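You operate a simulated robot arm through the tools that you are given. There is no shell and no other tool. Be economical: measure what you need, move in short steps, check, and stop when the job is done.

Carry out the task below with a simulated two-armed robot. There is one attempt and no reset: what you move stays moved.

TASK
Push the peg drawer shut. Put the grey book from the forests shelf on top of the teal atlas. Take the brown coaster from the meadows shelf and put it on the bridges shelf. Close the pull out slide. Press the pull chain to switch it on. Put the blotter on the top of the console table away on the top of the desk. Take the weight on the top of the console table and put it away on the top of the desk. Any order will do. Set down upright: blotter, weight. The pull out slide goes toward x +0.0, y -1.0, z +0.0 (a direction in the base frame), to its stop.

Only the result counts: the job must be done as asked and must still hold three seconds after the hand-in. Knocking over, shifting, dropping, spilling or breaking anything else fails it.

THE ROBOT
Two 6-joint arms with two-finger parallel grippers on one trunk, on a base that drives. Base frame: it is fixed to the floor where the robot stands at the start and does not move with it; the origin is under the middle of the robot, x ahead of it, y to its left, z up. Units: mm, rad, N and s.
The left shoulder is at the start at [60, 187, 797], the right one opposite. With the tool pointing down near the work surface each hand reaches from about 200 to 620 mm from the robot's upright axis, wherever it stands, measured 20 degrees to its own side. Places, roughly: Bridges shelf [900, 1100, 1100]; blotter (9x6x8 cm) [-2200, -1600, 800]; book [750, 750, 1500]; coaster [1000, 1250, 500]; peg drawer [600, 200, 500]; pull chain [-2000, -1400, 900]; pull out slide [-1900, 200, 500]; teal atlas (27x20x4 cm) [-1900, 100, 600]; top of the desk [-4900, 2900, 800]; weight (6x6x7 cm) [-2400, -1400, 800]. Payload 1.57 kg a hand.
Tool frame (each hand has its own): the origin (TCP) lies between the finger pads and is the grasp point; the fingertips stand 30 mm ahead of it; z points along the fingers, y is the line along which they close. Largest opening 110 mm; finger width 24, thickness 12; the body of the gripper, 48 by 112 mm, starts 78 mm behind the TCP.
Orientation is told as [roll, pitch, yaw] about the base's x, y, z axes, in that order, counted from this pose: with the fingers straight down and closing along the base's y, the tool's x points along the base's -x, its y along +y and its z along -z.

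THE INTERFACE
- The arms move only by the tool servo_tool. It takes "left_series", "right_series" or both (then of equal length, played together; a hand with none holds still); each is a list of rows, each an object (a shift or turn left out is 0, a gripper value left out holds the last) with "gripper": the finger opening in mm, from 0 to 110; "dp": the shift along the tool's x, y, z in mm, a list of three; "dr": the turn, a rotation vector about the tool's x, y, z in rad, a list of three. In form: [{"gripper": gripper, "dp": [dx, dy, dz], "dr": [wx, wy, wz]}, ...]. A call has 1 to 20 rows; each row shifts and turns the commanded pose from where the row before left it, along the tool's axes as they then stand. A row lasts 0.2 s, in which the tool goes at most 50 mm and 0.15 rad; a call with a longer step from one row to the next is refused whole, and so is a gripper value outside its range. Where a pose cannot be reached the arm comes as near as it can. A force on the tool above 40 N (or 10 N above the force at the start of the call, whichever is more), or a blocked arm, ends the call early, and 0.2 s more pass. The fingers move at their own pace (about 153 mm/s each) and stop on an object; they squeeze with about 27 N. The grip force told is the motor's: it shows also when the fingers shut on nothing. Time passes only in rows, and 0.2 s behind the last, so rows that do not move let the fingers close. The reply holds the time, the measured pose of the TCP, the force on the tool along the base axes, the opening and the grip force, in the units named above and with some noise, with the torque about the TCP (base axes, N m) and any sound that the robot's microphone picked up, and new pictures: "views" is both (left out), scene, wrist or none (wrist: the cameras of the hands that moved).
- Cameras (640 x 400 px; columns grow to the right, rows downward): "scene" is now at [-8.9, 18.7, 1339]; the picture's right is [0.34, -0.94, 0.00], its down [-0.78, -0.28, -0.55] and it looks along [0.52, 0.19, -0.83] (base axes); focal length 265 px, centre (320, 200). "left" rides on the left gripper at [70, -16, -141] in its tool frame; the picture's right is [0.23, 0.97, 0.00], its down [-0.86, 0.20, -0.48] and it looks along [-0.47, 0.11, 0.88] (tool axes); focal length 222 px, centre (320, 200). "right" rides on the right gripper at [70, 16, -141] in its tool frame; the picture's right is [-0.23, 0.97, 0.00], its down [-0.86, -0.20, -0.48] and it looks along [-0.47, -0.11, 0.88] (tool axes); focal length 222 px, centre (320, 200). There is no depth. A picture from a camera that has moved, and an enlarged one, comes with that camera's place and axes in the base frame and with its lens. The place of the scene camera against the robot may be out by one fixed shift of up to 25 mm in any direction.
- raise_lower(by): slides the trunk up (or, below 0, down) by that many mm; the arms and the scene camera ride with it, the base frame stays. It gives what a move gives, with no picture.
- base_move(legs): drives the robot by 1 to 6 legs, each [ahead, left, turn to the left] in mm, mm and rad, along the robot's own axes; the way and the turn of a leg run together, so that a leg with both is an arc; at most 1500 mm and 3.142 rad a leg. The arms and the cameras ride along, it lands a little off, and it stops where it bumps. It gives what a move gives, and a new picture of the scene camera.
- pan_tilt(pan, tilt): turns the head with the scene camera to pan (to the left, within 1.501 rad either way) and tilt (down, from -0.506 to 1.204), counted from straight ahead of the robot. It gives what a move gives, and a new picture of the scene camera.
- enlarge(camera, box): a new picture of the part [left, top, right, bottom] of that camera's present view, enlarged. The clock stands still meanwhile.
- hand_in(): hands the job in; it is judged then, once.

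Go step by step. Nothing tells you exact positions but the pictures and the camera data: compare them with the known pose of the tool, close in by small moves and look again before you grip or let go. The budget is 175 turns and 260 pictures, counting those below and the enlarged ones. Unless the task says otherwise, let go and move clear before handing in.

The tools are called after "Request:" by a JSON object that holds its "api" and its "payload". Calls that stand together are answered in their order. servo_tool: Moves the arms, as the interface text tells. Its arguments: {"type":"object","properties":{"left_series":{"type":"array","items":{"type":"object","properties":{"gripper":{"type":"number"},"dp":{"type":"array","items":{"type":"number"}},"dr":{"type":"array","items":{"type":"number"}}}}},"right_series":{"type":"array","items":{"type":"object","properties":{"gripper":{"type":"number"},"dp":{"type":"array","items":{"type":"number"}},"dr":{"type":"array","items":{"type":"number"}}}}},"views":{"type":"string","enum":["both","scene","wrist","none"]}},"required":[]} The other tools are called the same way: raise_lower (by) slides the trunk up or down; base_move (legs) drives the base; pan_tilt (pan, tilt) turns the head that bears the scene camera; enlarge (camera, box) takes an enlarged picture of a part of a camera's view; hand_in () hands the job in.

At the start:

```text
time: 0.0
left_position: [376.7, 388.3, 745.9]
left_orientation: [0.001, 0.0, -0.001]
left_force: [0.0, 0.6, 0.1]
left_wrist_torque: [-0.02, -0.01, 0.05]
left_grip_width: 110.0
left_grip_force: 0.0
right_position: [343.6, 13.3, 786.6]
right_orientation: [0.001, 0.002, -0.001]
right_force: [-0.5, 0.9, -0.4]
right_wrist_torque: [-0.01, -0.03, -0.02]
right_grip_width: 110.0
right_grip_force: 0.1
trunk travel left (down, up): [-425.0, 565.0]
robot x, y, heading: [0.8, -2.6, 0.001]
head pan, tilt: [0.344, 0.984]
```

scene: 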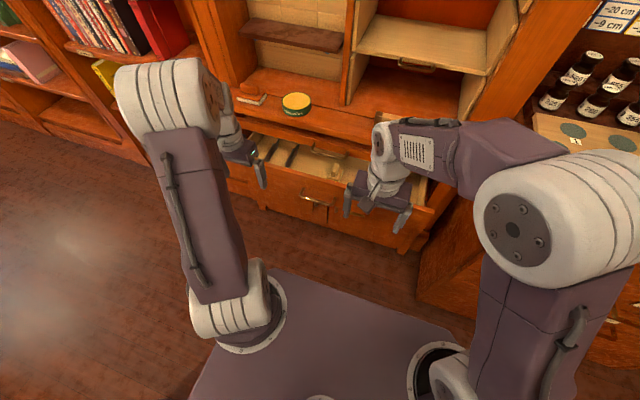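
right: 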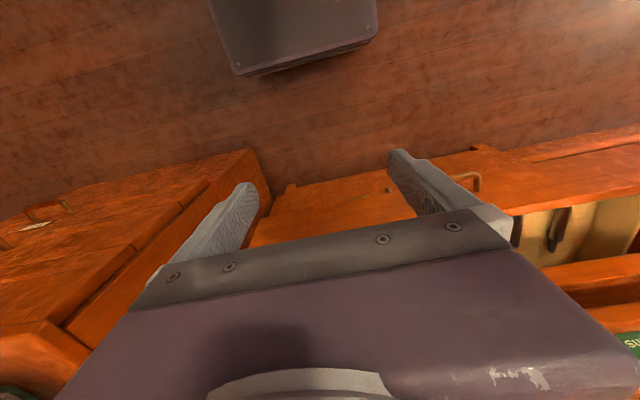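
left: 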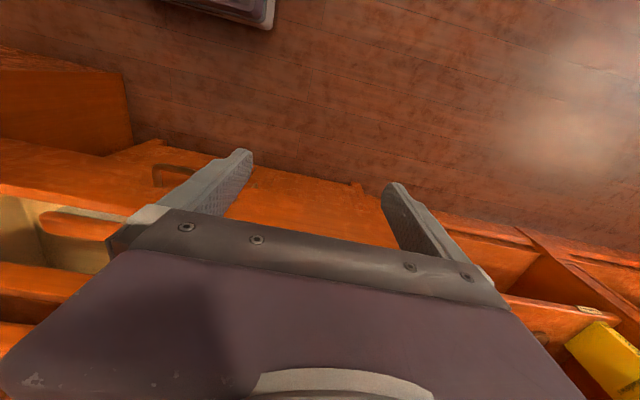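

I see an open drawer ahead in a cabinet, with bookshelves to the left. I'll look around before moving anything.

Request:
{"api": "pan_tilt", "payload": {"pan": 0.3, "tilt": 0.6}}

Request:
{"api": "pan_tilt", "payload": {"pan": 0.9, "tilt": 0.2}}

```text
time: 0.9
left_position: [377.2, 386.5, 745.9]
left_orientation: [0.0, 0.0, 0.0]
left_force: [0.7, 0.0, -0.3]
left_wrist_torque: [0.02, 0.03, -0.03]
left_grip_width: 109.8
left_grip_force: 0.0
right_position: [343.1, 13.3, 787.1]
right_orientation: [0.0, -0.001, 0.001]
right_force: [-0.9, 0.6, -0.2]
right_wrist_torque: [0.0, -0.02, 0.03]
right_grip_width: 110.0
right_grip_force: 0.1
trunk travel left (down, up): [-425.0, 565.0]
robot x, y, heading: [-0.6, -0.5, 0.003]
head pan, tilt: [0.3, 0.6]
camera scene: at [9.0, 21.0, 1369.9], right [0.3, -0.96, 0.0], down [-0.54, -0.17, -0.82], along [0.79, 0.24, -0.57], focal length 265 px, centre (320, 200)
```

scene: 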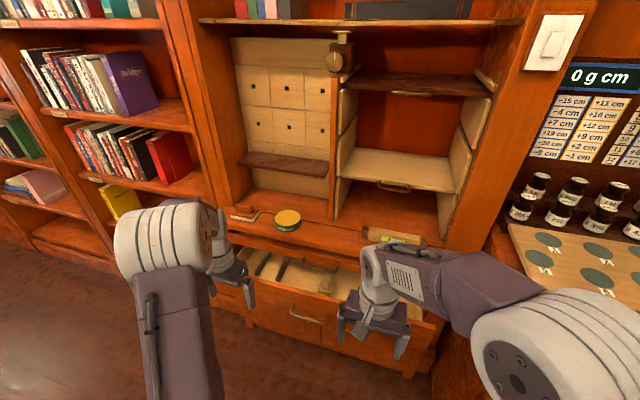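

```text
time: 1.9
left_position: [377.8, 387.3, 745.4]
left_orientation: [-0.001, -0.001, -0.001]
left_force: [0.2, -0.5, -0.3]
left_wrist_torque: [-0.01, -0.02, 0.03]
left_grip_width: 109.9
left_grip_force: 0.0
right_position: [342.3, 12.7, 787.1]
right_orientation: [0.0, -0.002, 0.0]
right_force: [-0.9, -0.6, 0.8]
right_wrist_torque: [0.01, 0.01, -0.03]
right_grip_width: 109.7
right_grip_force: 0.0
trunk travel left (down, up): [-425.0, 565.0]
robot x, y, heading: [-0.5, -1.9, 0.0]
head pan, tilt: [0.901, 0.201]
camera scene: at [-17.4, 67.9, 1406.6], right [0.78, -0.62, 0.0], down [-0.12, -0.16, -0.98], along [0.61, 0.77, -0.2], focal length 265 px, centre (320, 200)
```

scene: 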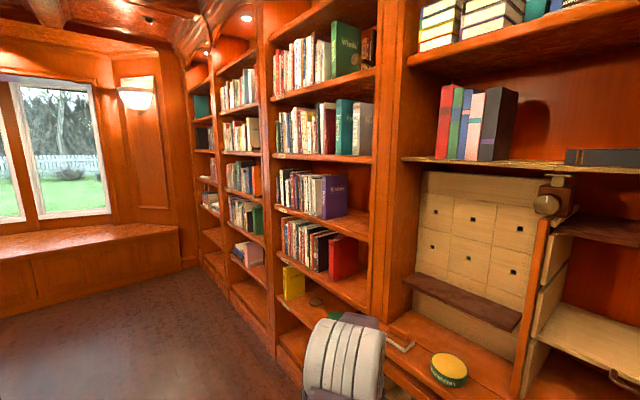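

I see the bookshelves and several small shelf labels. I'll enlarge to read them and find the book and coaster.

Request:
{"api": "enlarge", "payload": {"camera": "scene", "box": [220, 120, 420, 345]}}

Request:
{"api": "enlarge", "payload": {"camera": "scene", "box": [250, 20, 550, 200]}}

Request:
{"api": "pan_tilt", "payload": {"pan": 0.8, "tilt": -0.1}}

```text
1.78 times, centred on (320, 232) of scene
camera zoom: at [-17.4, 67.9, 1406.6], right [0.78, -0.62, 0.0], down [-0.12, -0.16, -0.98], along [0.61, 0.77, -0.2], focal length 471 px, centre (320, 142)
```

zoom: 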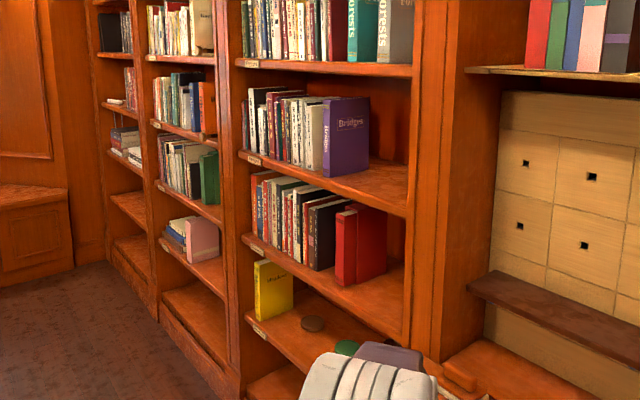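

```text
2.13 times, centred on (400, 110) of scene
camera zoom: at [-17.4, 67.9, 1406.6], right [0.78, -0.62, 0.0], down [-0.12, -0.16, -0.98], along [0.61, 0.77, -0.2], focal length 566 px, centre (149, 392)
```

zoom: 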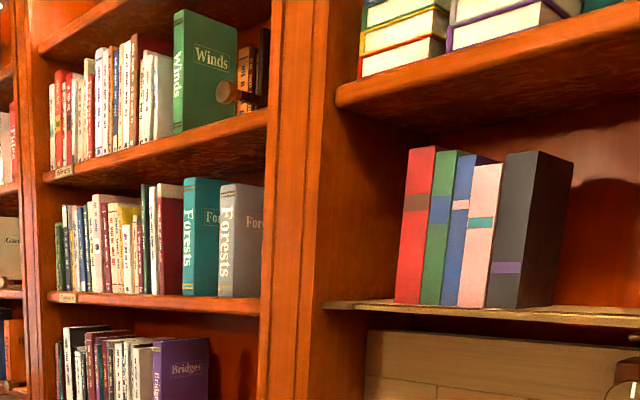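

```text
time: 2.7
left_position: [377.3, 386.2, 745.6]
left_orientation: [0.001, 0.0, -0.001]
left_force: [0.8, 1.0, -0.5]
left_wrist_torque: [0.02, 0.01, 0.01]
left_grip_width: 109.9
left_grip_force: 0.1
right_position: [342.8, 14.3, 786.8]
right_orientation: [0.0, 0.0, -0.001]
right_force: [0.0, 0.5, -0.9]
right_wrist_torque: [-0.03, -0.02, 0.0]
right_grip_width: 110.1
right_grip_force: 0.0
trunk travel left (down, up): [-425.0, 565.0]
robot x, y, heading: [-0.9, 0.5, -0.003]
head pan, tilt: [0.799, -0.099]
camera scene: at [-14.7, 57.4, 1433.9], right [0.72, -0.7, 0.0], down [0.07, 0.07, -1.0], along [0.69, 0.71, 0.1], focal length 265 px, centre (320, 200)
```

scene: 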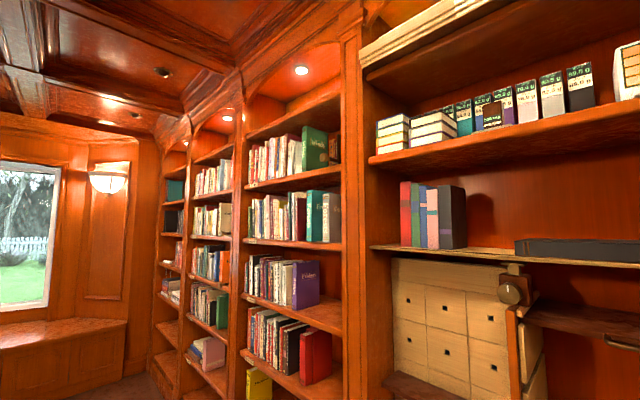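

The grey Forests book stands at the right end of its shelf; the brown coaster is on the low Meadows shelf. Now I look more closely at the open drawer.

Request:
{"api": "pan_tilt", "payload": {"pan": 0.3, "tilt": 0.85}}

Request:
{"api": "enlarge", "payload": {"camera": "scene", "box": [180, 60, 480, 250]}}

```text
time: 3.9
left_position: [377.0, 387.5, 745.6]
left_orientation: [0.002, -0.001, 0.001]
left_force: [0.0, 0.1, -0.3]
left_wrist_torque: [0.01, -0.04, 0.02]
left_grip_width: 109.9
left_grip_force: 0.0
right_position: [343.5, 14.7, 788.0]
right_orientation: [0.0, 0.001, -0.001]
right_force: [0.2, 0.5, -0.2]
right_wrist_torque: [0.03, 0.0, -0.02]
right_grip_width: 109.9
right_grip_force: 0.0
trunk travel left (down, up): [-425.0, 565.0]
robot x, y, heading: [-1.2, -2.0, 0.004]
head pan, tilt: [0.3, 0.85]
camera scene: at [-0.7, 18.1, 1349.1], right [0.3, -0.96, 0.0], down [-0.72, -0.22, -0.66], along [0.63, 0.2, -0.75], focal length 265 px, centre (320, 200)
```

scene: 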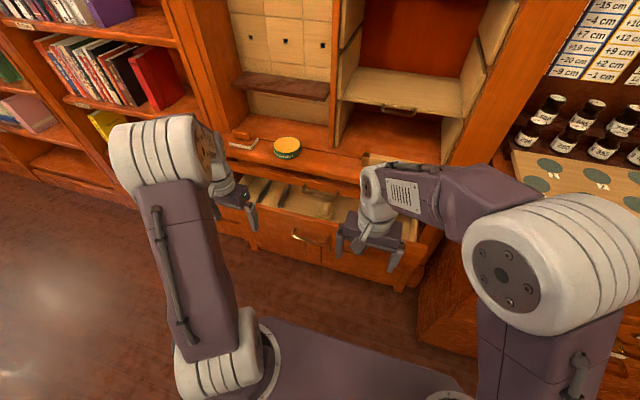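

```text
2.11 times, centred on (330, 155) of scene
camera zoom: at [-0.7, 18.1, 1349.1], right [0.3, -0.96, 0.0], down [-0.72, -0.22, -0.66], along [0.63, 0.2, -0.75], focal length 558 px, centre (299, 295)
```

zoom: 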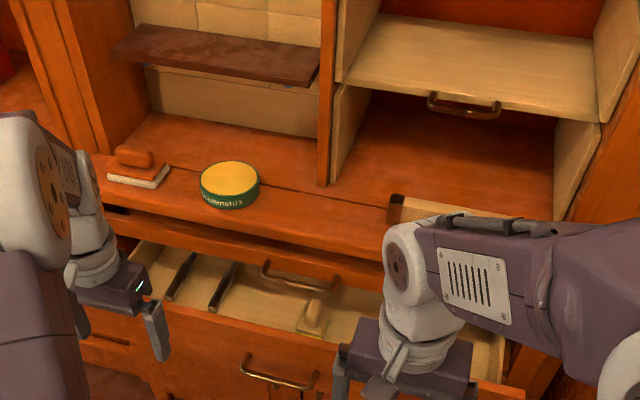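

The open drawer front is around x 560, y 190, z 500. I'll point the left hand forward with the fingers shut and lower the trunk so it can push the front.

Request:
{"api": "servo_tool", "payload": {"left_series": [{"gripper": 0, "dr": [0, -0.1428, 0]}, {"dr": [0, -0.1428, 0]}, {"dr": [0, -0.1428, 0]}, {"dr": [0, -0.1428, 0]}, {"dr": [0, -0.1428, 0]}, {"dr": [0, -0.1428, 0]}, {"dr": [0, -0.1428, 0]}, {"dr": [0, -0.1428, 0]}, {"dr": [0, -0.1428, 0]}, {"dr": [0, -0.1428, 0]}, {"dr": [0, -0.1428, 0]}], "views": "none"}}

Request:
{"api": "raise_lower", "payload": {"by": -230}}

Request:
{"api": "pan_tilt", "payload": {"pan": 0.3, "tilt": 0.85}}

```text
time: 6.3
left_position: [404.0, 463.2, 828.3]
left_orientation: [-1.595, -1.565, 1.593]
left_force: [-0.6, -0.6, -0.5]
left_wrist_torque: [-0.01, -0.01, -0.02]
left_grip_width: 0.0
left_grip_force: 20.9
left hand out of reach, approached as far as the arm can: row 7, 8, 9, 10, 11
right_position: [342.0, 13.9, 787.7]
right_orientation: [-0.001, 0.001, 0.0]
right_force: [0.8, -0.4, 0.4]
right_wrist_torque: [-0.01, 0.01, 0.0]
right_grip_width: 110.0
right_grip_force: 0.0
trunk travel left (down, up): [-425.0, 565.0]
robot x, y, heading: [4.0, -0.4, 0.002]
head pan, tilt: [0.3, 0.85]
```

```text
time: 8.7
left_position: [404.9, 463.4, 598.0]
left_orientation: [-0.954, -1.568, 0.952]
left_force: [-0.5, 0.0, 0.2]
left_wrist_torque: [-0.02, -0.01, -0.01]
left_grip_width: 0.3
left_grip_force: 21.0
right_position: [343.1, 12.5, 558.3]
right_orientation: [-0.001, 0.002, -0.001]
right_force: [0.1, 0.8, 0.5]
right_wrist_torque: [0.0, -0.01, -0.05]
right_grip_width: 110.0
right_grip_force: 0.1
trunk travel left (down, up): [-195.0, 795.0]
robot x, y, heading: [-1.1, -0.1, -0.004]
head pan, tilt: [0.3, 0.85]
```

```text
time: 9.3
left_position: [404.7, 462.9, 597.8]
left_orientation: [-0.945, -1.566, 0.943]
left_force: [-0.2, 0.0, 0.9]
left_wrist_torque: [-0.02, 0.02, -0.02]
left_grip_width: 0.1
left_grip_force: 21.0
right_position: [343.6, 12.9, 557.1]
right_orientation: [0.002, 0.002, 0.0]
right_force: [-0.5, -0.3, 0.5]
right_wrist_torque: [0.05, -0.02, -0.01]
right_grip_width: 110.0
right_grip_force: 0.1
trunk travel left (down, up): [-195.0, 795.0]
robot x, y, heading: [1.4, -2.5, 0.002]
head pan, tilt: [0.3, 0.85]
camera scene: at [-0.8, 18.0, 1119.0], right [0.3, -0.96, 0.0], down [-0.72, -0.22, -0.66], along [0.63, 0.2, -0.75], focal length 265 px, centre (320, 200)
```

scene: 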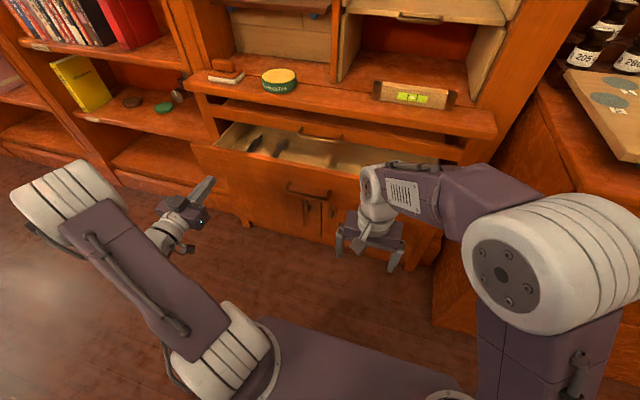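

The left hand now points forward. I'll enlarge the drawer to pin its front by triangulating with the earlier view.

Request:
{"api": "enlarge", "payload": {"camera": "scene", "box": [160, 90, 400, 240]}}

Request:
{"api": "enlarge", "payload": {"camera": "left", "box": [0, 0, 640, 400]}}

```text
2.67 times, centred on (280, 165) of scene
camera zoom: at [-0.8, 18.0, 1119.0], right [0.3, -0.96, 0.0], down [-0.72, -0.22, -0.66], along [0.63, 0.2, -0.75], focal length 707 px, centre (427, 293)
```

zoom: 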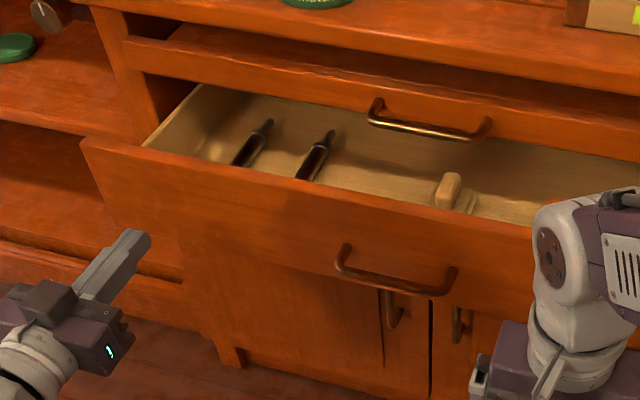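

```text
1.00 times, centred on (320, 200) of left (not enlarged: the box is as wide or as high as the picture)
camera zoom: at [264.0, 448.2, 528.3], right [0.0, 0.97, -0.23], down [-0.48, 0.2, 0.86], along [0.88, 0.11, 0.46], focal length 222 px, centre (320, 200)
```

zoom: 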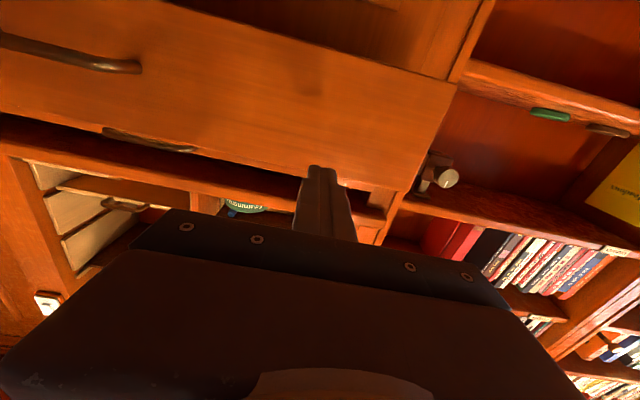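

The drawer front face is about x 530, z 490–620, centred on y 210, with the handle at z 540. I'll move the left hand across to the centre, above the handle.

Request:
{"api": "servo_tool", "payload": {"left_series": [{"dp": [0, -40, 5]}, {"dp": [0, -40, 5]}, {"dp": [0, -40, 5]}, {"dp": [0, -40, 5]}, {"dp": [0, -40, 5]}, {"dp": [0, -30, 5]}, {}], "views": "both"}}

```text
time: 10.9
left_position: [483.7, 309.2, 681.8]
left_orientation: [-0.955, -1.559, 0.948]
left_force: [0.0, 0.1, -0.6]
left_wrist_torque: [0.01, -0.07, -0.03]
left_grip_width: 0.0
left_grip_force: 21.1
left hand out of reach, approached as far as the arm can: row 1, 2, 3, 4, 5, 6
right_position: [344.2, 13.0, 558.0]
right_orientation: [0.0, 0.0, 0.001]
right_force: [-0.5, -0.5, 1.0]
right_wrist_torque: [0.0, 0.0, 0.03]
right_grip_width: 110.3
right_grip_force: 0.0
trunk travel left (down, up): [-195.0, 795.0]
robot x, y, heading: [-0.2, 1.1, -0.001]
head pan, tilt: [0.3, 0.85]
camera scene: at [-0.8, 17.9, 1119.0], right [0.3, -0.96, 0.0], down [-0.72, -0.22, -0.66], along [0.63, 0.2, -0.75], focal length 265 px, centre (320, 200)
camera left: at [344.1, 294.1, 612.9], right [0.0, 0.97, -0.24], down [-0.47, 0.21, 0.86], along [0.88, 0.11, 0.46], focal length 222 px, centre (320, 200)
```

scene: 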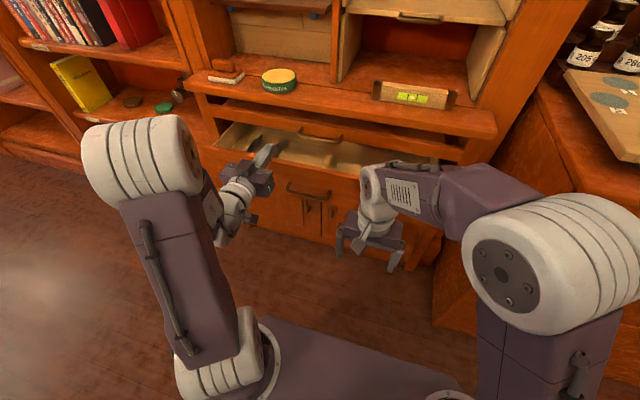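
left: 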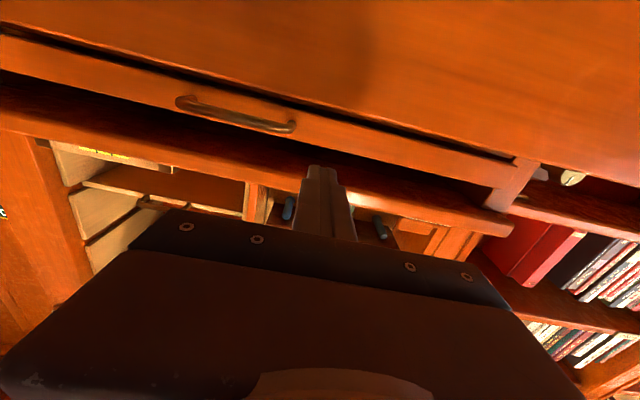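

The arm is too close to point forward there. I'll back off 130 mm and bring the hand to a reachable place.

Request:
{"api": "base_move", "payload": {"legs": [[-130, 0, 0]]}}

Request:
{"api": "servo_tool", "payload": {"left_series": [{"dp": [20, 0, 10]}, {"dp": [20, -20, 10]}, {"dp": [20, -20, 10]}, {"dp": [10, -20, 10]}, {"dp": [10, -20, 10]}, {}], "views": "both"}}

```text
time: 12.2
left_position: [354.9, 309.9, 681.0]
left_orientation: [-0.989, -1.56, 0.985]
left_force: [-0.7, -0.8, -0.4]
left_wrist_torque: [-0.02, 0.0, 0.0]
left_grip_width: 0.0
left_grip_force: 21.3
right_position: [213.1, 11.9, 558.4]
right_orientation: [0.001, 0.001, 0.002]
right_force: [0.0, -0.6, 0.8]
right_wrist_torque: [0.02, 0.03, -0.01]
right_grip_width: 110.1
right_grip_force: 0.1
trunk travel left (down, up): [-195.0, 795.0]
robot x, y, heading: [-128.9, -3.4, 0.0]
head pan, tilt: [0.3, 0.85]
camera scene: at [-131.4, 17.9, 1119.0], right [0.3, -0.96, 0.0], down [-0.72, -0.22, -0.66], along [0.63, 0.2, -0.75], focal length 265 px, centre (320, 200)
```

scene: 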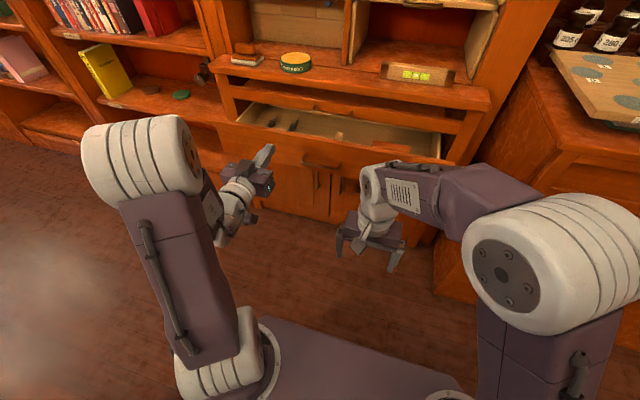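

```text
time: 13.6
left_position: [432.6, 276.2, 670.0]
left_orientation: [-1.088, -1.547, 1.077]
left_force: [0.0, 0.6, -1.0]
left_wrist_torque: [0.01, -0.01, -0.01]
left_grip_width: 0.1
left_grip_force: 20.9
left hand out of reach, approached as far as the arm can: row 1, 2, 3, 4, 5
right_position: [213.6, 14.1, 557.3]
right_orientation: [0.0, 0.001, 0.0]
right_force: [-0.8, 0.6, -0.4]
right_wrist_torque: [0.0, -0.01, 0.03]
right_grip_width: 110.2
right_grip_force: 0.1
trunk travel left (down, up): [-195.0, 795.0]
robot x, y, heading: [-129.8, -0.2, 0.001]
head pan, tilt: [0.3, 0.85]
camera scene: at [-131.0, 18.0, 1119.0], right [0.3, -0.96, 0.0], down [-0.72, -0.22, -0.66], along [0.63, 0.2, -0.75], focal length 265 px, centre (320, 200)
camera left: at [291.5, 261.8, 601.4], right [0.01, 0.97, -0.25], down [-0.47, 0.22, 0.86], along [0.88, 0.11, 0.45], focal length 222 px, centre (320, 200)
```

scene: 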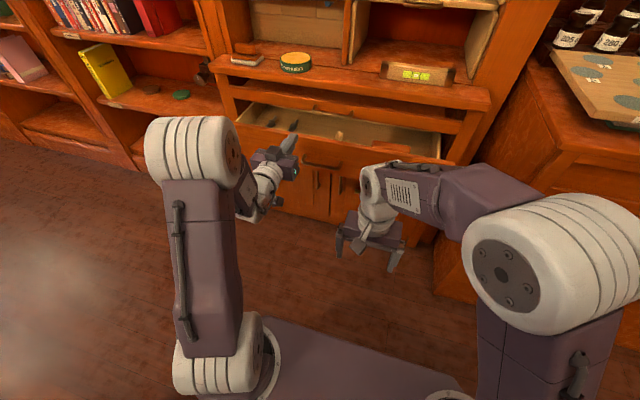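
left: 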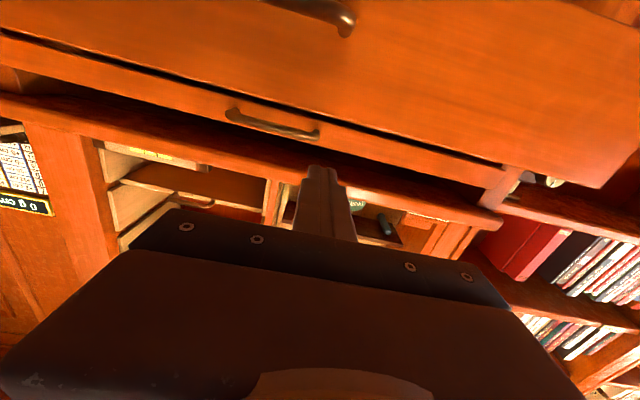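

The hand is still held off its commanded pose. I'll back up further to allow a proper extension.

Request:
{"api": "base_move", "payload": {"legs": [[-150, 0, 0]]}}

Request:
{"api": "servo_tool", "payload": {"left_series": [{"dp": [0, 0, 40]}, {"dp": [0, 0, 40]}, {"dp": [0, 0, 40]}, {}], "views": "none"}}

```text
time: 15.0
left_position: [282.8, 276.8, 670.3]
left_orientation: [-1.11, -1.549, 1.101]
left_force: [0.9, -0.4, 0.8]
left_wrist_torque: [-0.01, 0.05, 0.06]
left_grip_width: 0.1
left_grip_force: 21.6
right_position: [62.6, 14.7, 555.7]
right_orientation: [0.001, 0.0, 0.004]
right_force: [-0.1, -0.5, 0.5]
right_wrist_torque: [-0.06, -0.02, 0.0]
right_grip_width: 110.0
right_grip_force: 0.1
trunk travel left (down, up): [-195.0, 795.0]
robot x, y, heading: [-281.2, 1.0, 0.004]
head pan, tilt: [0.3, 0.85]
camera scene: at [-281.5, 17.7, 1119.0], right [0.3, -0.95, 0.0], down [-0.72, -0.22, -0.66], along [0.63, 0.2, -0.75], focal length 265 px, centre (320, 200)
```

scene: 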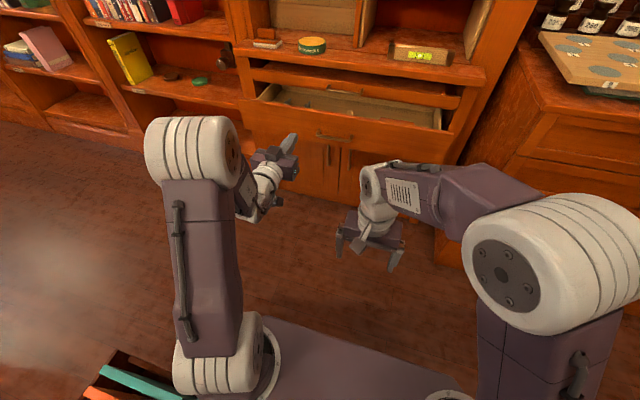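

```text
time: 16.0
left_position: [401.6, 276.6, 667.9]
left_orientation: [-1.092, -1.547, 1.083]
left_force: [0.1, -0.4, -0.3]
left_wrist_torque: [-0.01, 0.01, 0.03]
left_grip_width: 0.2
left_grip_force: 21.5
right_position: [63.6, 13.4, 557.3]
right_orientation: [0.001, -0.001, 0.003]
right_force: [0.8, 0.7, 0.3]
right_wrist_torque: [0.0, 0.03, -0.03]
right_grip_width: 109.9
right_grip_force: 0.0
trunk travel left (down, up): [-195.0, 795.0]
robot x, y, heading: [-276.5, -0.2, 0.006]
head pan, tilt: [0.3, 0.85]
```

Commands restart from the measured pose, and the hand now reaches. I'll set it to y ~213, z ~590.

Request:
{"api": "servo_tool", "payload": {"left_series": [{"dp": [20, -16, 0]}, {"dp": [20, -16, 0]}, {"dp": [20, -16, 0]}, {"dp": [20, -16, 0]}, {}], "views": "both"}}

Request:
{"api": "pan_tilt", "payload": {"pan": 1.4, "tilt": 0.85}}

```text
time: 17.2
left_position: [389.4, 267.8, 591.8]
left_orientation: [-1.071, -1.546, 1.048]
left_force: [0.2, -0.4, -1.2]
left_wrist_torque: [0.01, 0.02, 0.03]
left_grip_width: 0.1
left_grip_force: 21.2
left hand out of reach, approached as far as the arm can: row 1, 2, 3, 4
right_position: [63.1, 13.9, 557.2]
right_orientation: [0.001, -0.001, 0.003]
right_force: [1.0, 0.2, -0.3]
right_wrist_torque: [0.01, 0.0, -0.02]
right_grip_width: 110.2
right_grip_force: 0.0
trunk travel left (down, up): [-195.0, 795.0]
robot x, y, heading: [-279.4, 0.4, 0.007]
head pan, tilt: [0.3, 0.85]
camera scene: at [-281.0, 17.8, 1119.0], right [0.3, -0.95, 0.0], down [-0.72, -0.22, -0.66], along [0.63, 0.2, -0.75], focal length 265 px, centre (320, 200)
camera left: at [248.3, 255.4, 523.3], right [0.02, 0.97, -0.25], down [-0.46, 0.23, 0.86], along [0.89, 0.1, 0.45], focal length 222 px, centre (320, 200)
```

scene: 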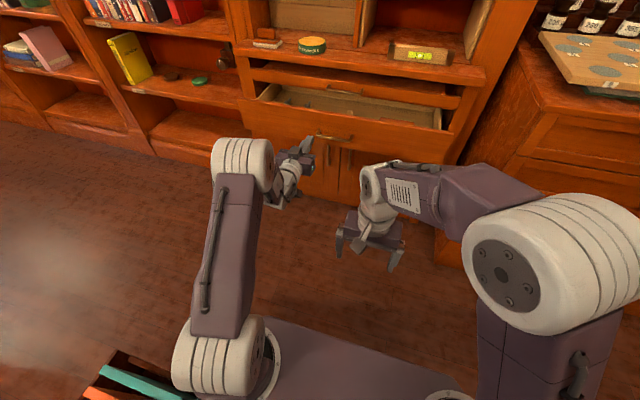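
left: 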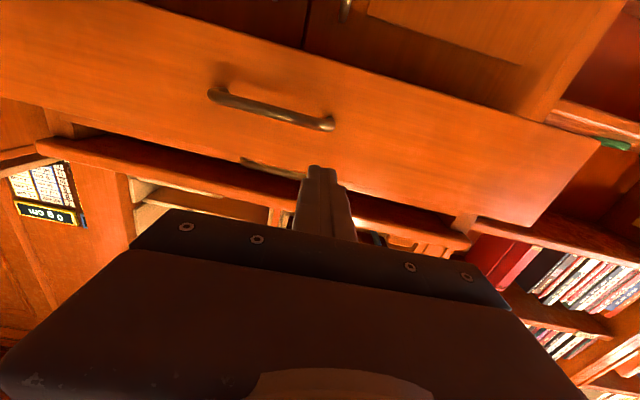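

```text
time: 18.5
left_position: [389.7, 267.9, 590.5]
left_orientation: [-1.067, -1.546, 1.039]
left_force: [-0.7, 2.0, 0.4]
left_wrist_torque: [-0.01, -0.02, -0.02]
left_grip_width: 0.0
left_grip_force: 21.3
right_position: [61.9, 13.5, 558.1]
right_orientation: [0.0, 0.001, 0.002]
right_force: [-0.1, -0.7, 0.0]
right_wrist_torque: [0.02, 0.02, 0.01]
right_grip_width: 110.1
right_grip_force: 0.0
trunk travel left (down, up): [-195.0, 795.0]
robot x, y, heading: [-282.2, 1.6, 0.004]
head pan, tilt: [1.4, 0.85]
camera scene: at [-342.5, 71.5, 1119.0], right [0.99, -0.17, 0.0], down [-0.13, -0.74, -0.66], along [0.11, 0.65, -0.75], focal length 265 px, centre (320, 200)
```

scene: 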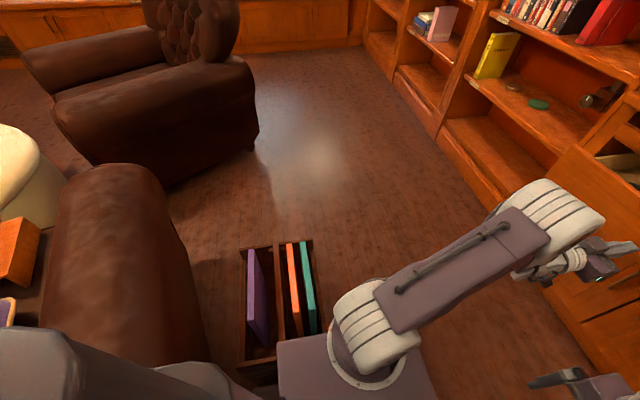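

A magazine rack stands just to the left of the base, so I'll avoid backing further. I'll drive ahead 90 mm, then push the drawer with the arm.

Request:
{"api": "base_move", "payload": {"legs": [[90, 0, 0]]}}

Request:
{"api": "servo_tool", "payload": {"left_series": [{"dp": [0, 0, 15]}, {"dp": [0, 0, 15]}, {"dp": [0, 0, 15]}, {"dp": [0, 0, 15]}, {"dp": [0, 0, 15]}, {"dp": [0, 0, 15]}, {}], "views": "wrist"}}

Request:
{"api": "pan_tilt", "payload": {"pan": 0.3, "tilt": 0.85}}

```text
time: 19.6
left_position: [480.5, 267.7, 592.3]
left_orientation: [-1.05, -1.546, 1.026]
left_force: [-0.6, 0.5, 0.8]
left_wrist_torque: [0.01, -0.03, -0.01]
left_grip_width: 0.0
left_grip_force: 21.2
right_position: [152.2, 13.4, 557.4]
right_orientation: [0.0, 0.0, 0.002]
right_force: [0.7, 0.1, 0.4]
right_wrist_torque: [0.01, -0.02, 0.0]
right_grip_width: 110.0
right_grip_force: 0.0
trunk travel left (down, up): [-195.0, 795.0]
robot x, y, heading: [-189.4, 3.5, 0.007]
head pan, tilt: [1.4, 0.85]
camera scene: at [-252.7, 71.8, 1119.0], right [0.99, -0.17, 0.0], down [-0.13, -0.74, -0.66], along [0.11, 0.65, -0.75], focal length 265 px, centre (320, 200)
```

scene: 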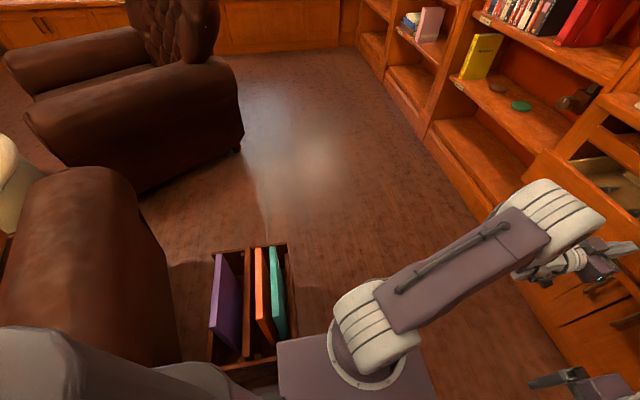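

```text
time: 21.2
left_position: [569.6, 264.8, 591.3]
left_orientation: [-1.041, -1.547, 1.012]
left_force: [0.2, -0.6, 0.1]
left_wrist_torque: [-0.01, -0.03, 0.02]
left_grip_width: 0.0
left_grip_force: 21.3
right_position: [152.7, 14.2, 557.3]
right_orientation: [0.0, 0.0, 0.002]
right_force: [0.5, 0.8, -0.8]
right_wrist_torque: [-0.04, 0.0, 0.0]
right_grip_width: 109.8
right_grip_force: 0.0
trunk travel left (down, up): [-195.0, 795.0]
robot x, y, heading: [-191.8, 0.6, -0.002]
head pan, tilt: [1.4, 0.85]
camera left: at [428.2, 252.3, 522.9], right [0.02, 0.97, -0.25], down [-0.46, 0.23, 0.86], along [0.89, 0.09, 0.45], focal length 222 px, centre (320, 200)
```

left: 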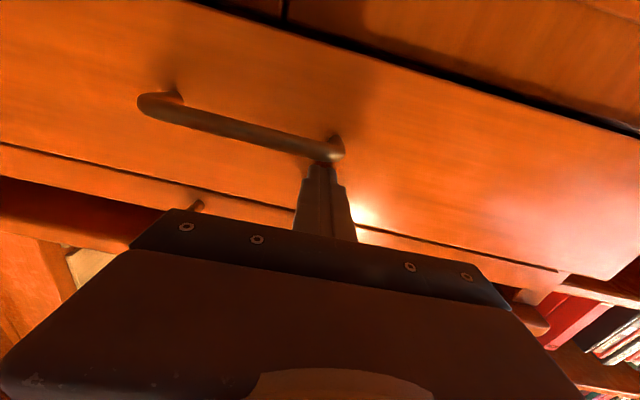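

```text
time: 22.5
left_position: [570.5, 264.7, 592.1]
left_orientation: [-1.057, -1.547, 1.029]
left_force: [0.1, -0.1, -0.5]
left_wrist_torque: [-0.01, -0.03, -0.01]
left_grip_width: 0.0
left_grip_force: 21.1
right_position: [152.6, 13.9, 557.3]
right_orientation: [0.002, 0.001, 0.002]
right_force: [-0.6, 0.3, -0.2]
right_wrist_torque: [0.0, -0.02, -0.02]
right_grip_width: 109.8
right_grip_force: 0.0
trunk travel left (down, up): [-195.0, 795.0]
robot x, y, heading: [-191.1, 2.6, 0.001]
head pan, tilt: [0.3, 0.85]
camera scene: at [-191.6, 18.0, 1119.0], right [0.3, -0.95, 0.0], down [-0.72, -0.22, -0.66], along [0.63, 0.2, -0.75], focal length 265 px, centre (320, 200)
```

scene: 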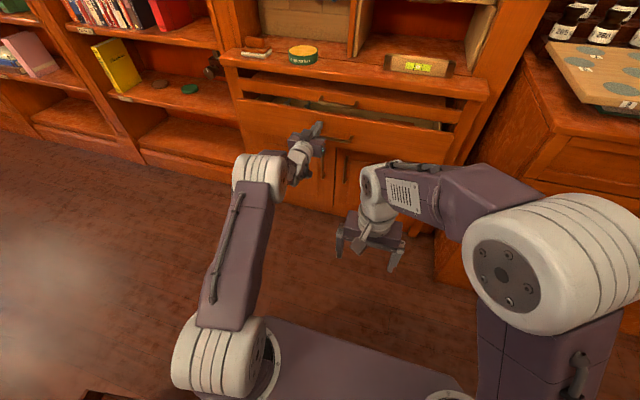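

No lasting force yet; the drawer front is close. I'll keep pushing in small steps until it stops.

Request:
{"api": "servo_tool", "payload": {"left_series": [{"dp": [0, 0, 12]}, {"dp": [0, 0, 12]}, {"dp": [0, 0, 12]}, {"dp": [0, 0, 12]}, {"dp": [0, 0, 12]}], "views": "both"}}

```text
time: 23.4
left_position: [604.5, 266.0, 591.6]
left_orientation: [-1.143, -1.549, 1.118]
left_force: [-18.0, -2.7, 3.7]
left_wrist_torque: [0.06, -0.27, 0.06]
left_grip_width: 0.0
left_grip_force: 21.4
right_position: [150.8, 14.3, 557.5]
right_orientation: [0.001, -0.001, 0.004]
right_force: [-0.5, 0.3, -0.7]
right_wrist_torque: [-0.01, 0.01, 0.0]
right_grip_width: 110.1
right_grip_force: 0.0
trunk travel left (down, up): [-195.0, 795.0]
robot x, y, heading: [-192.9, -1.8, 0.008]
head pan, tilt: [0.3, 0.85]
stopped in row 4 (left hand): the force on the tool passed its limit (the readings are from after the stop); the commanded pose is now the measured one
camera scene: at [-194.8, 17.4, 1119.2], right [0.3, -0.95, 0.0], down [-0.72, -0.22, -0.66], along [0.63, 0.2, -0.75], focal length 265 px, centre (320, 200)
camera left: at [463.3, 252.4, 523.2], right [0.02, 0.97, -0.25], down [-0.46, 0.23, 0.86], along [0.89, 0.09, 0.46], focal length 222 px, centre (320, 200)
```

scene: 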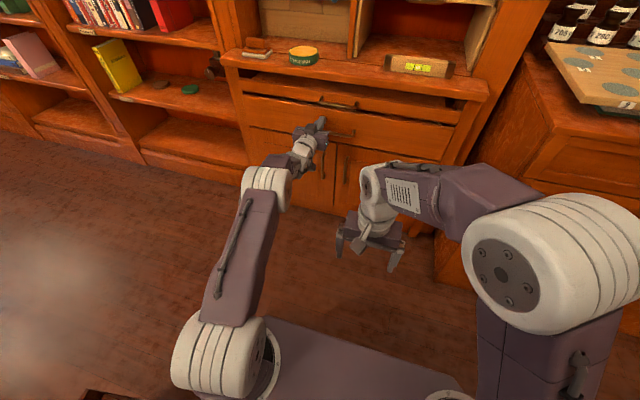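
left: 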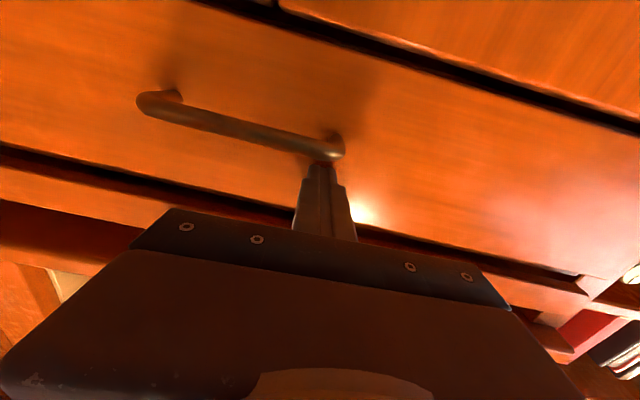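

The push met a firm stop at x 604. I'll check whether the drawer is fully shut.

Request:
{"api": "enlarge", "payload": {"camera": "scene", "box": [220, 50, 480, 212]}}

Request:
{"api": "servo_tool", "payload": {"left_series": [{"dp": [0, 0, 10]}, {"dp": [0, 0, 10]}, {}], "views": "none"}}

```text
2.46 times, centred on (350, 131) of scene
camera zoom: at [-194.8, 17.4, 1119.2], right [0.3, -0.95, 0.0], down [-0.72, -0.22, -0.66], along [0.63, 0.2, -0.75], focal length 652 px, centre (246, 370)
```

zoom: 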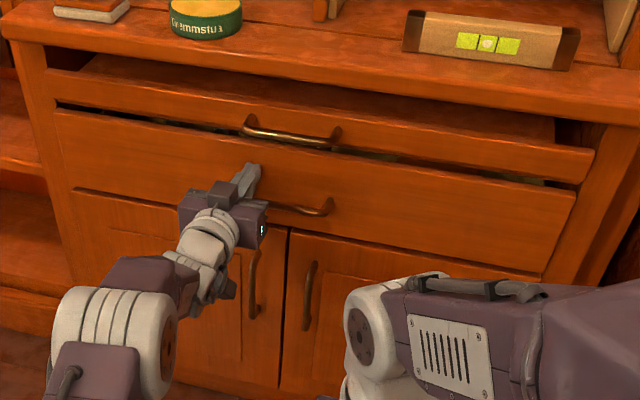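

```text
time: 23.7
left_position: [604.6, 264.1, 591.8]
left_orientation: [-1.134, -1.548, 1.105]
left_force: [-26.5, -5.5, 5.4]
left_wrist_torque: [0.01, -0.42, 0.02]
left_grip_width: 0.0
left_grip_force: 21.4
right_position: [149.8, 14.9, 559.1]
right_orientation: [0.0, -0.002, 0.004]
right_force: [-0.2, -0.2, -0.1]
right_wrist_torque: [0.01, 0.01, 0.01]
right_grip_width: 110.1
right_grip_force: 0.1
trunk travel left (down, up): [-195.0, 795.0]
robot x, y, heading: [-191.5, -1.1, 0.004]
head pan, tilt: [0.3, 0.85]
stopped in row 1 (left hand): the force on the tool passed its limit (the readings are from after the stop); the commanded pose is now the measured one
```

The drawer hits its stop and looks shut; I'll recheck from the side later. Next I retract the left hand and raise the trunk toward the Forests shelf.

Request:
{"api": "servo_tool", "payload": {"left_series": [{"dp": [0, 0, -40]}, {"dp": [0, 0, -40]}, {"dp": [0, 0, -40]}, {"dp": [0, 0, -40]}, {"dp": [-10, 20, -30]}, {"dp": [-10, 20, -20]}, {}], "views": "none"}}

Request:
{"api": "raise_lower", "payload": {"by": 640}}

Request:
{"api": "pan_tilt", "payload": {"pan": 0.6, "tilt": 0.9}}

```text
time: 25.3
left_position: [401.4, 314.5, 611.6]
left_orientation: [-0.957, -1.545, 0.932]
left_force: [0.5, 0.3, -1.1]
left_wrist_torque: [-0.01, -0.03, 0.0]
left_grip_width: 0.0
left_grip_force: 20.8
left hand out of reach, approached as far as the arm can: row 4
right_position: [151.4, 14.9, 556.9]
right_orientation: [-0.001, 0.001, 0.004]
right_force: [-0.4, 0.1, 0.3]
right_wrist_torque: [0.0, -0.01, 0.02]
right_grip_width: 110.1
right_grip_force: 0.1
trunk travel left (down, up): [-195.0, 795.0]
robot x, y, heading: [-190.3, -0.5, 0.002]
head pan, tilt: [0.3, 0.85]
```

```text
refused: 640 is not a number from -400 to 400
```

```text
time: 26.1
left_position: [402.7, 314.9, 613.1]
left_orientation: [-0.953, -1.544, 0.923]
left_force: [0.7, -0.6, -0.1]
left_wrist_torque: [0.0, 0.03, 0.01]
left_grip_width: 0.0
left_grip_force: 21.1
right_position: [151.6, 15.0, 557.2]
right_orientation: [0.0, 0.0, 0.004]
right_force: [0.3, 0.1, 0.9]
right_wrist_torque: [-0.02, 0.02, 0.0]
right_grip_width: 110.0
right_grip_force: 0.0
trunk travel left (down, up): [-195.0, 795.0]
robot x, y, heading: [-193.0, -0.2, 0.002]
head pan, tilt: [0.6, 0.901]
camera scene: at [-204.8, 37.4, 1115.1], right [0.57, -0.82, 0.0], down [-0.65, -0.44, -0.62], along [0.51, 0.35, -0.78], focal length 265 px, centre (320, 200)
```

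scene: 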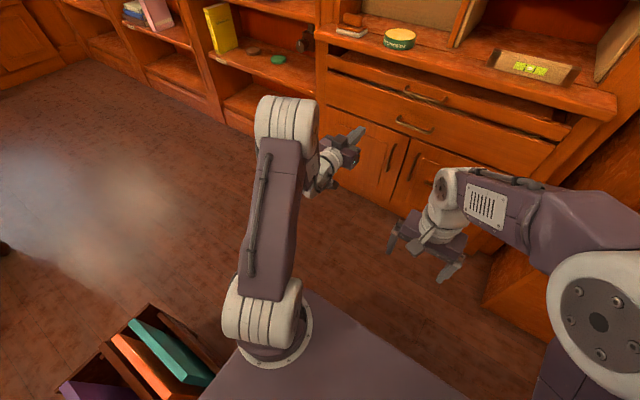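

Good unobstructed view of the drawer; I'll zoom to verify it, and raise the trunk.

Request:
{"api": "enlarge", "payload": {"camera": "scene", "box": [300, 40, 580, 215]}}

Request:
{"api": "raise_lower", "payload": {"by": 400}}

Request:
{"api": "raise_lower", "payload": {"by": 240}}

Request:
{"api": "base_move", "payload": {"legs": [[180, 0, 0], [0, 500, 0]]}}

Request:
{"api": "pan_tilt", "payload": {"pan": 0.3, "tilt": 0.3}}

```text
2.29 times, centred on (440, 128) of scene
camera zoom: at [-204.8, 37.4, 1115.1], right [0.57, -0.82, 0.0], down [-0.65, -0.44, -0.62], along [0.51, 0.35, -0.78], focal length 606 px, centre (46, 366)
```

zoom: 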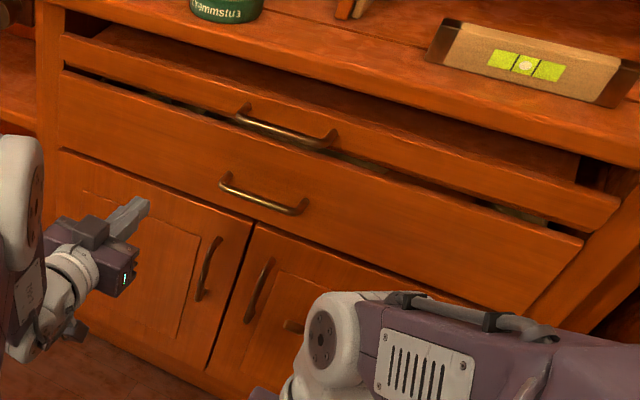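

```text
time: 29.9
left_position: [402.1, 314.6, 1011.7]
left_orientation: [-0.951, -1.544, 0.925]
left_force: [-0.3, -0.6, 0.1]
left_wrist_torque: [0.03, -0.03, 0.0]
left_grip_width: 0.0
left_grip_force: 21.7
right_position: [152.1, 15.1, 955.5]
right_orientation: [-0.001, 0.002, 0.003]
right_force: [-0.6, -0.1, 0.1]
right_wrist_torque: [0.0, -0.02, -0.01]
right_grip_width: 110.3
right_grip_force: 0.0
trunk travel left (down, up): [-595.0, 395.0]
robot x, y, heading: [-192.2, -2.2, -0.0]
head pan, tilt: [0.6, 0.901]
```

```text
time: 32.4
left_position: [402.0, 314.2, 1251.7]
left_orientation: [-0.95, -1.545, 0.926]
left_force: [0.9, 0.4, 0.7]
left_wrist_torque: [0.01, -0.01, -0.03]
left_grip_width: 0.2
left_grip_force: 21.8
right_position: [151.5, 15.1, 1196.4]
right_orientation: [-0.002, 0.002, 0.006]
right_force: [-0.1, -0.7, -0.7]
right_wrist_torque: [0.01, -0.02, 0.0]
right_grip_width: 110.0
right_grip_force: 0.0
trunk travel left (down, up): [-835.0, 155.0]
robot x, y, heading: [-189.3, 0.4, 0.001]
head pan, tilt: [0.6, 0.901]
```

```text
time: 36.5
left_position: [587.0, 810.0, 1252.6]
left_orientation: [-0.927, -1.546, 0.893]
left_force: [-0.7, 0.6, 0.3]
left_wrist_torque: [0.03, -0.01, 0.0]
left_grip_width: 0.1
left_grip_force: 21.9
right_position: [333.6, 512.1, 1196.4]
right_orientation: [0.0, 0.001, -0.007]
right_force: [-0.2, -0.3, -0.4]
right_wrist_torque: [-0.01, 0.02, 0.02]
right_grip_width: 110.1
right_grip_force: 0.1
trunk travel left (down, up): [-835.0, 155.0]
robot x, y, heading: [-11.6, 500.7, -0.007]
head pan, tilt: [0.6, 0.901]
camera scene: at [-22.0, 537.8, 1755.2], right [0.56, -0.83, 0.0], down [-0.65, -0.44, -0.62], along [0.51, 0.35, -0.78], focal length 265 px, centre (320, 200)
```

scene: 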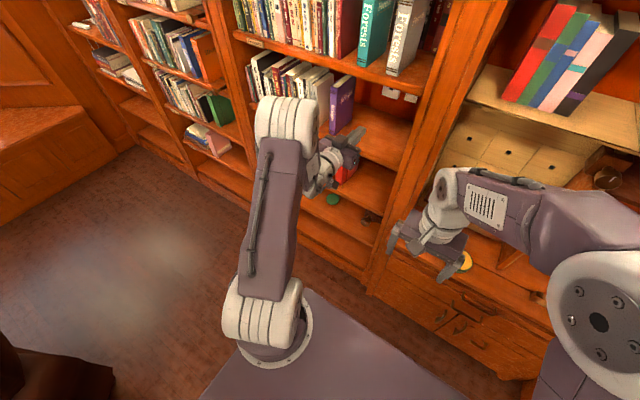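

```text
time: 37.5
left_position: [588.4, 810.3, 1250.9]
left_orientation: [-0.952, -1.544, 0.915]
left_force: [-0.6, 0.0, 0.3]
left_wrist_torque: [-0.01, 0.0, 0.0]
left_grip_width: 0.0
left_grip_force: 21.0
right_position: [333.2, 512.8, 1197.0]
right_orientation: [-0.002, -0.001, -0.008]
right_force: [0.6, 0.5, 0.0]
right_wrist_torque: [0.02, -0.02, 0.04]
right_grip_width: 110.2
right_grip_force: 0.0
trunk travel left (down, up): [-835.0, 155.0]
robot x, y, heading: [-6.6, 502.9, -0.01]
head pan, tilt: [0.3, 0.3]
camera scene: at [4.9, 524.3, 1807.3], right [0.29, -0.96, 0.0], down [-0.28, -0.09, -0.95], along [0.91, 0.28, -0.3], focal length 265 px, centre (320, 200)
```

scene: 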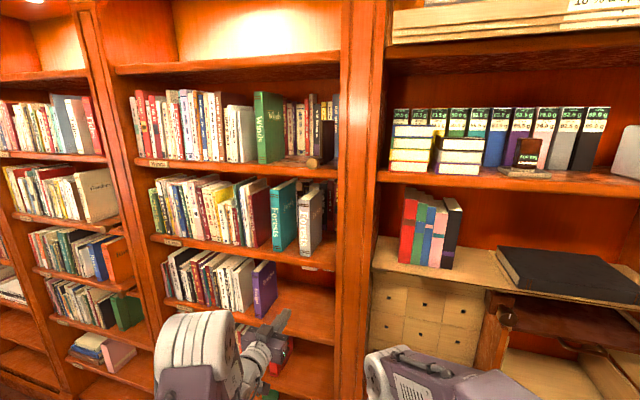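

Now at y 500. I can see the grey Forests book; first a side look back at the drawers to verify the right one is shut.

Request:
{"api": "enlarge", "payload": {"camera": "scene", "box": [220, 150, 360, 280]}}

Request:
{"api": "pan_tilt", "payload": {"pan": -0.1, "tilt": 1.1}}

```text
3.08 times, centred on (290, 215) of scene
camera zoom: at [4.9, 524.3, 1807.3], right [0.29, -0.96, 0.0], down [-0.28, -0.09, -0.95], along [0.91, 0.28, -0.3], focal length 816 px, centre (412, 154)
```

zoom: 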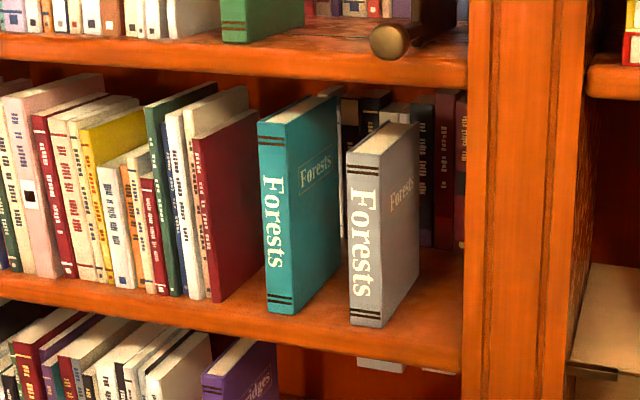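

```text
time: 38.6
left_position: [587.5, 810.3, 1252.2]
left_orientation: [-0.953, -1.544, 0.917]
left_force: [0.8, -0.2, 0.5]
left_wrist_torque: [0.0, -0.04, -0.03]
left_grip_width: 0.2
left_grip_force: 21.0
right_position: [335.4, 514.0, 1196.7]
right_orientation: [-0.003, 0.003, -0.007]
right_force: [-0.4, -0.2, 0.4]
right_wrist_torque: [0.03, 0.02, 0.0]
right_grip_width: 110.1
right_grip_force: 0.1
trunk travel left (down, up): [-835.0, 155.0]
robot x, y, heading: [-8.3, 503.2, -0.006]
head pan, tilt: [-0.099, 1.1]
camera scene: at [-21.6, 490.9, 1741.4], right [-0.11, -0.99, 0.0], down [-0.89, 0.09, -0.45], along [0.45, -0.05, -0.89], focal length 265 px, centre (320, 200)
```

scene: 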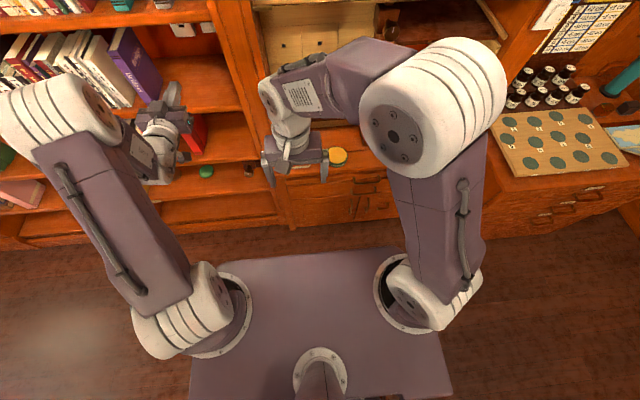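

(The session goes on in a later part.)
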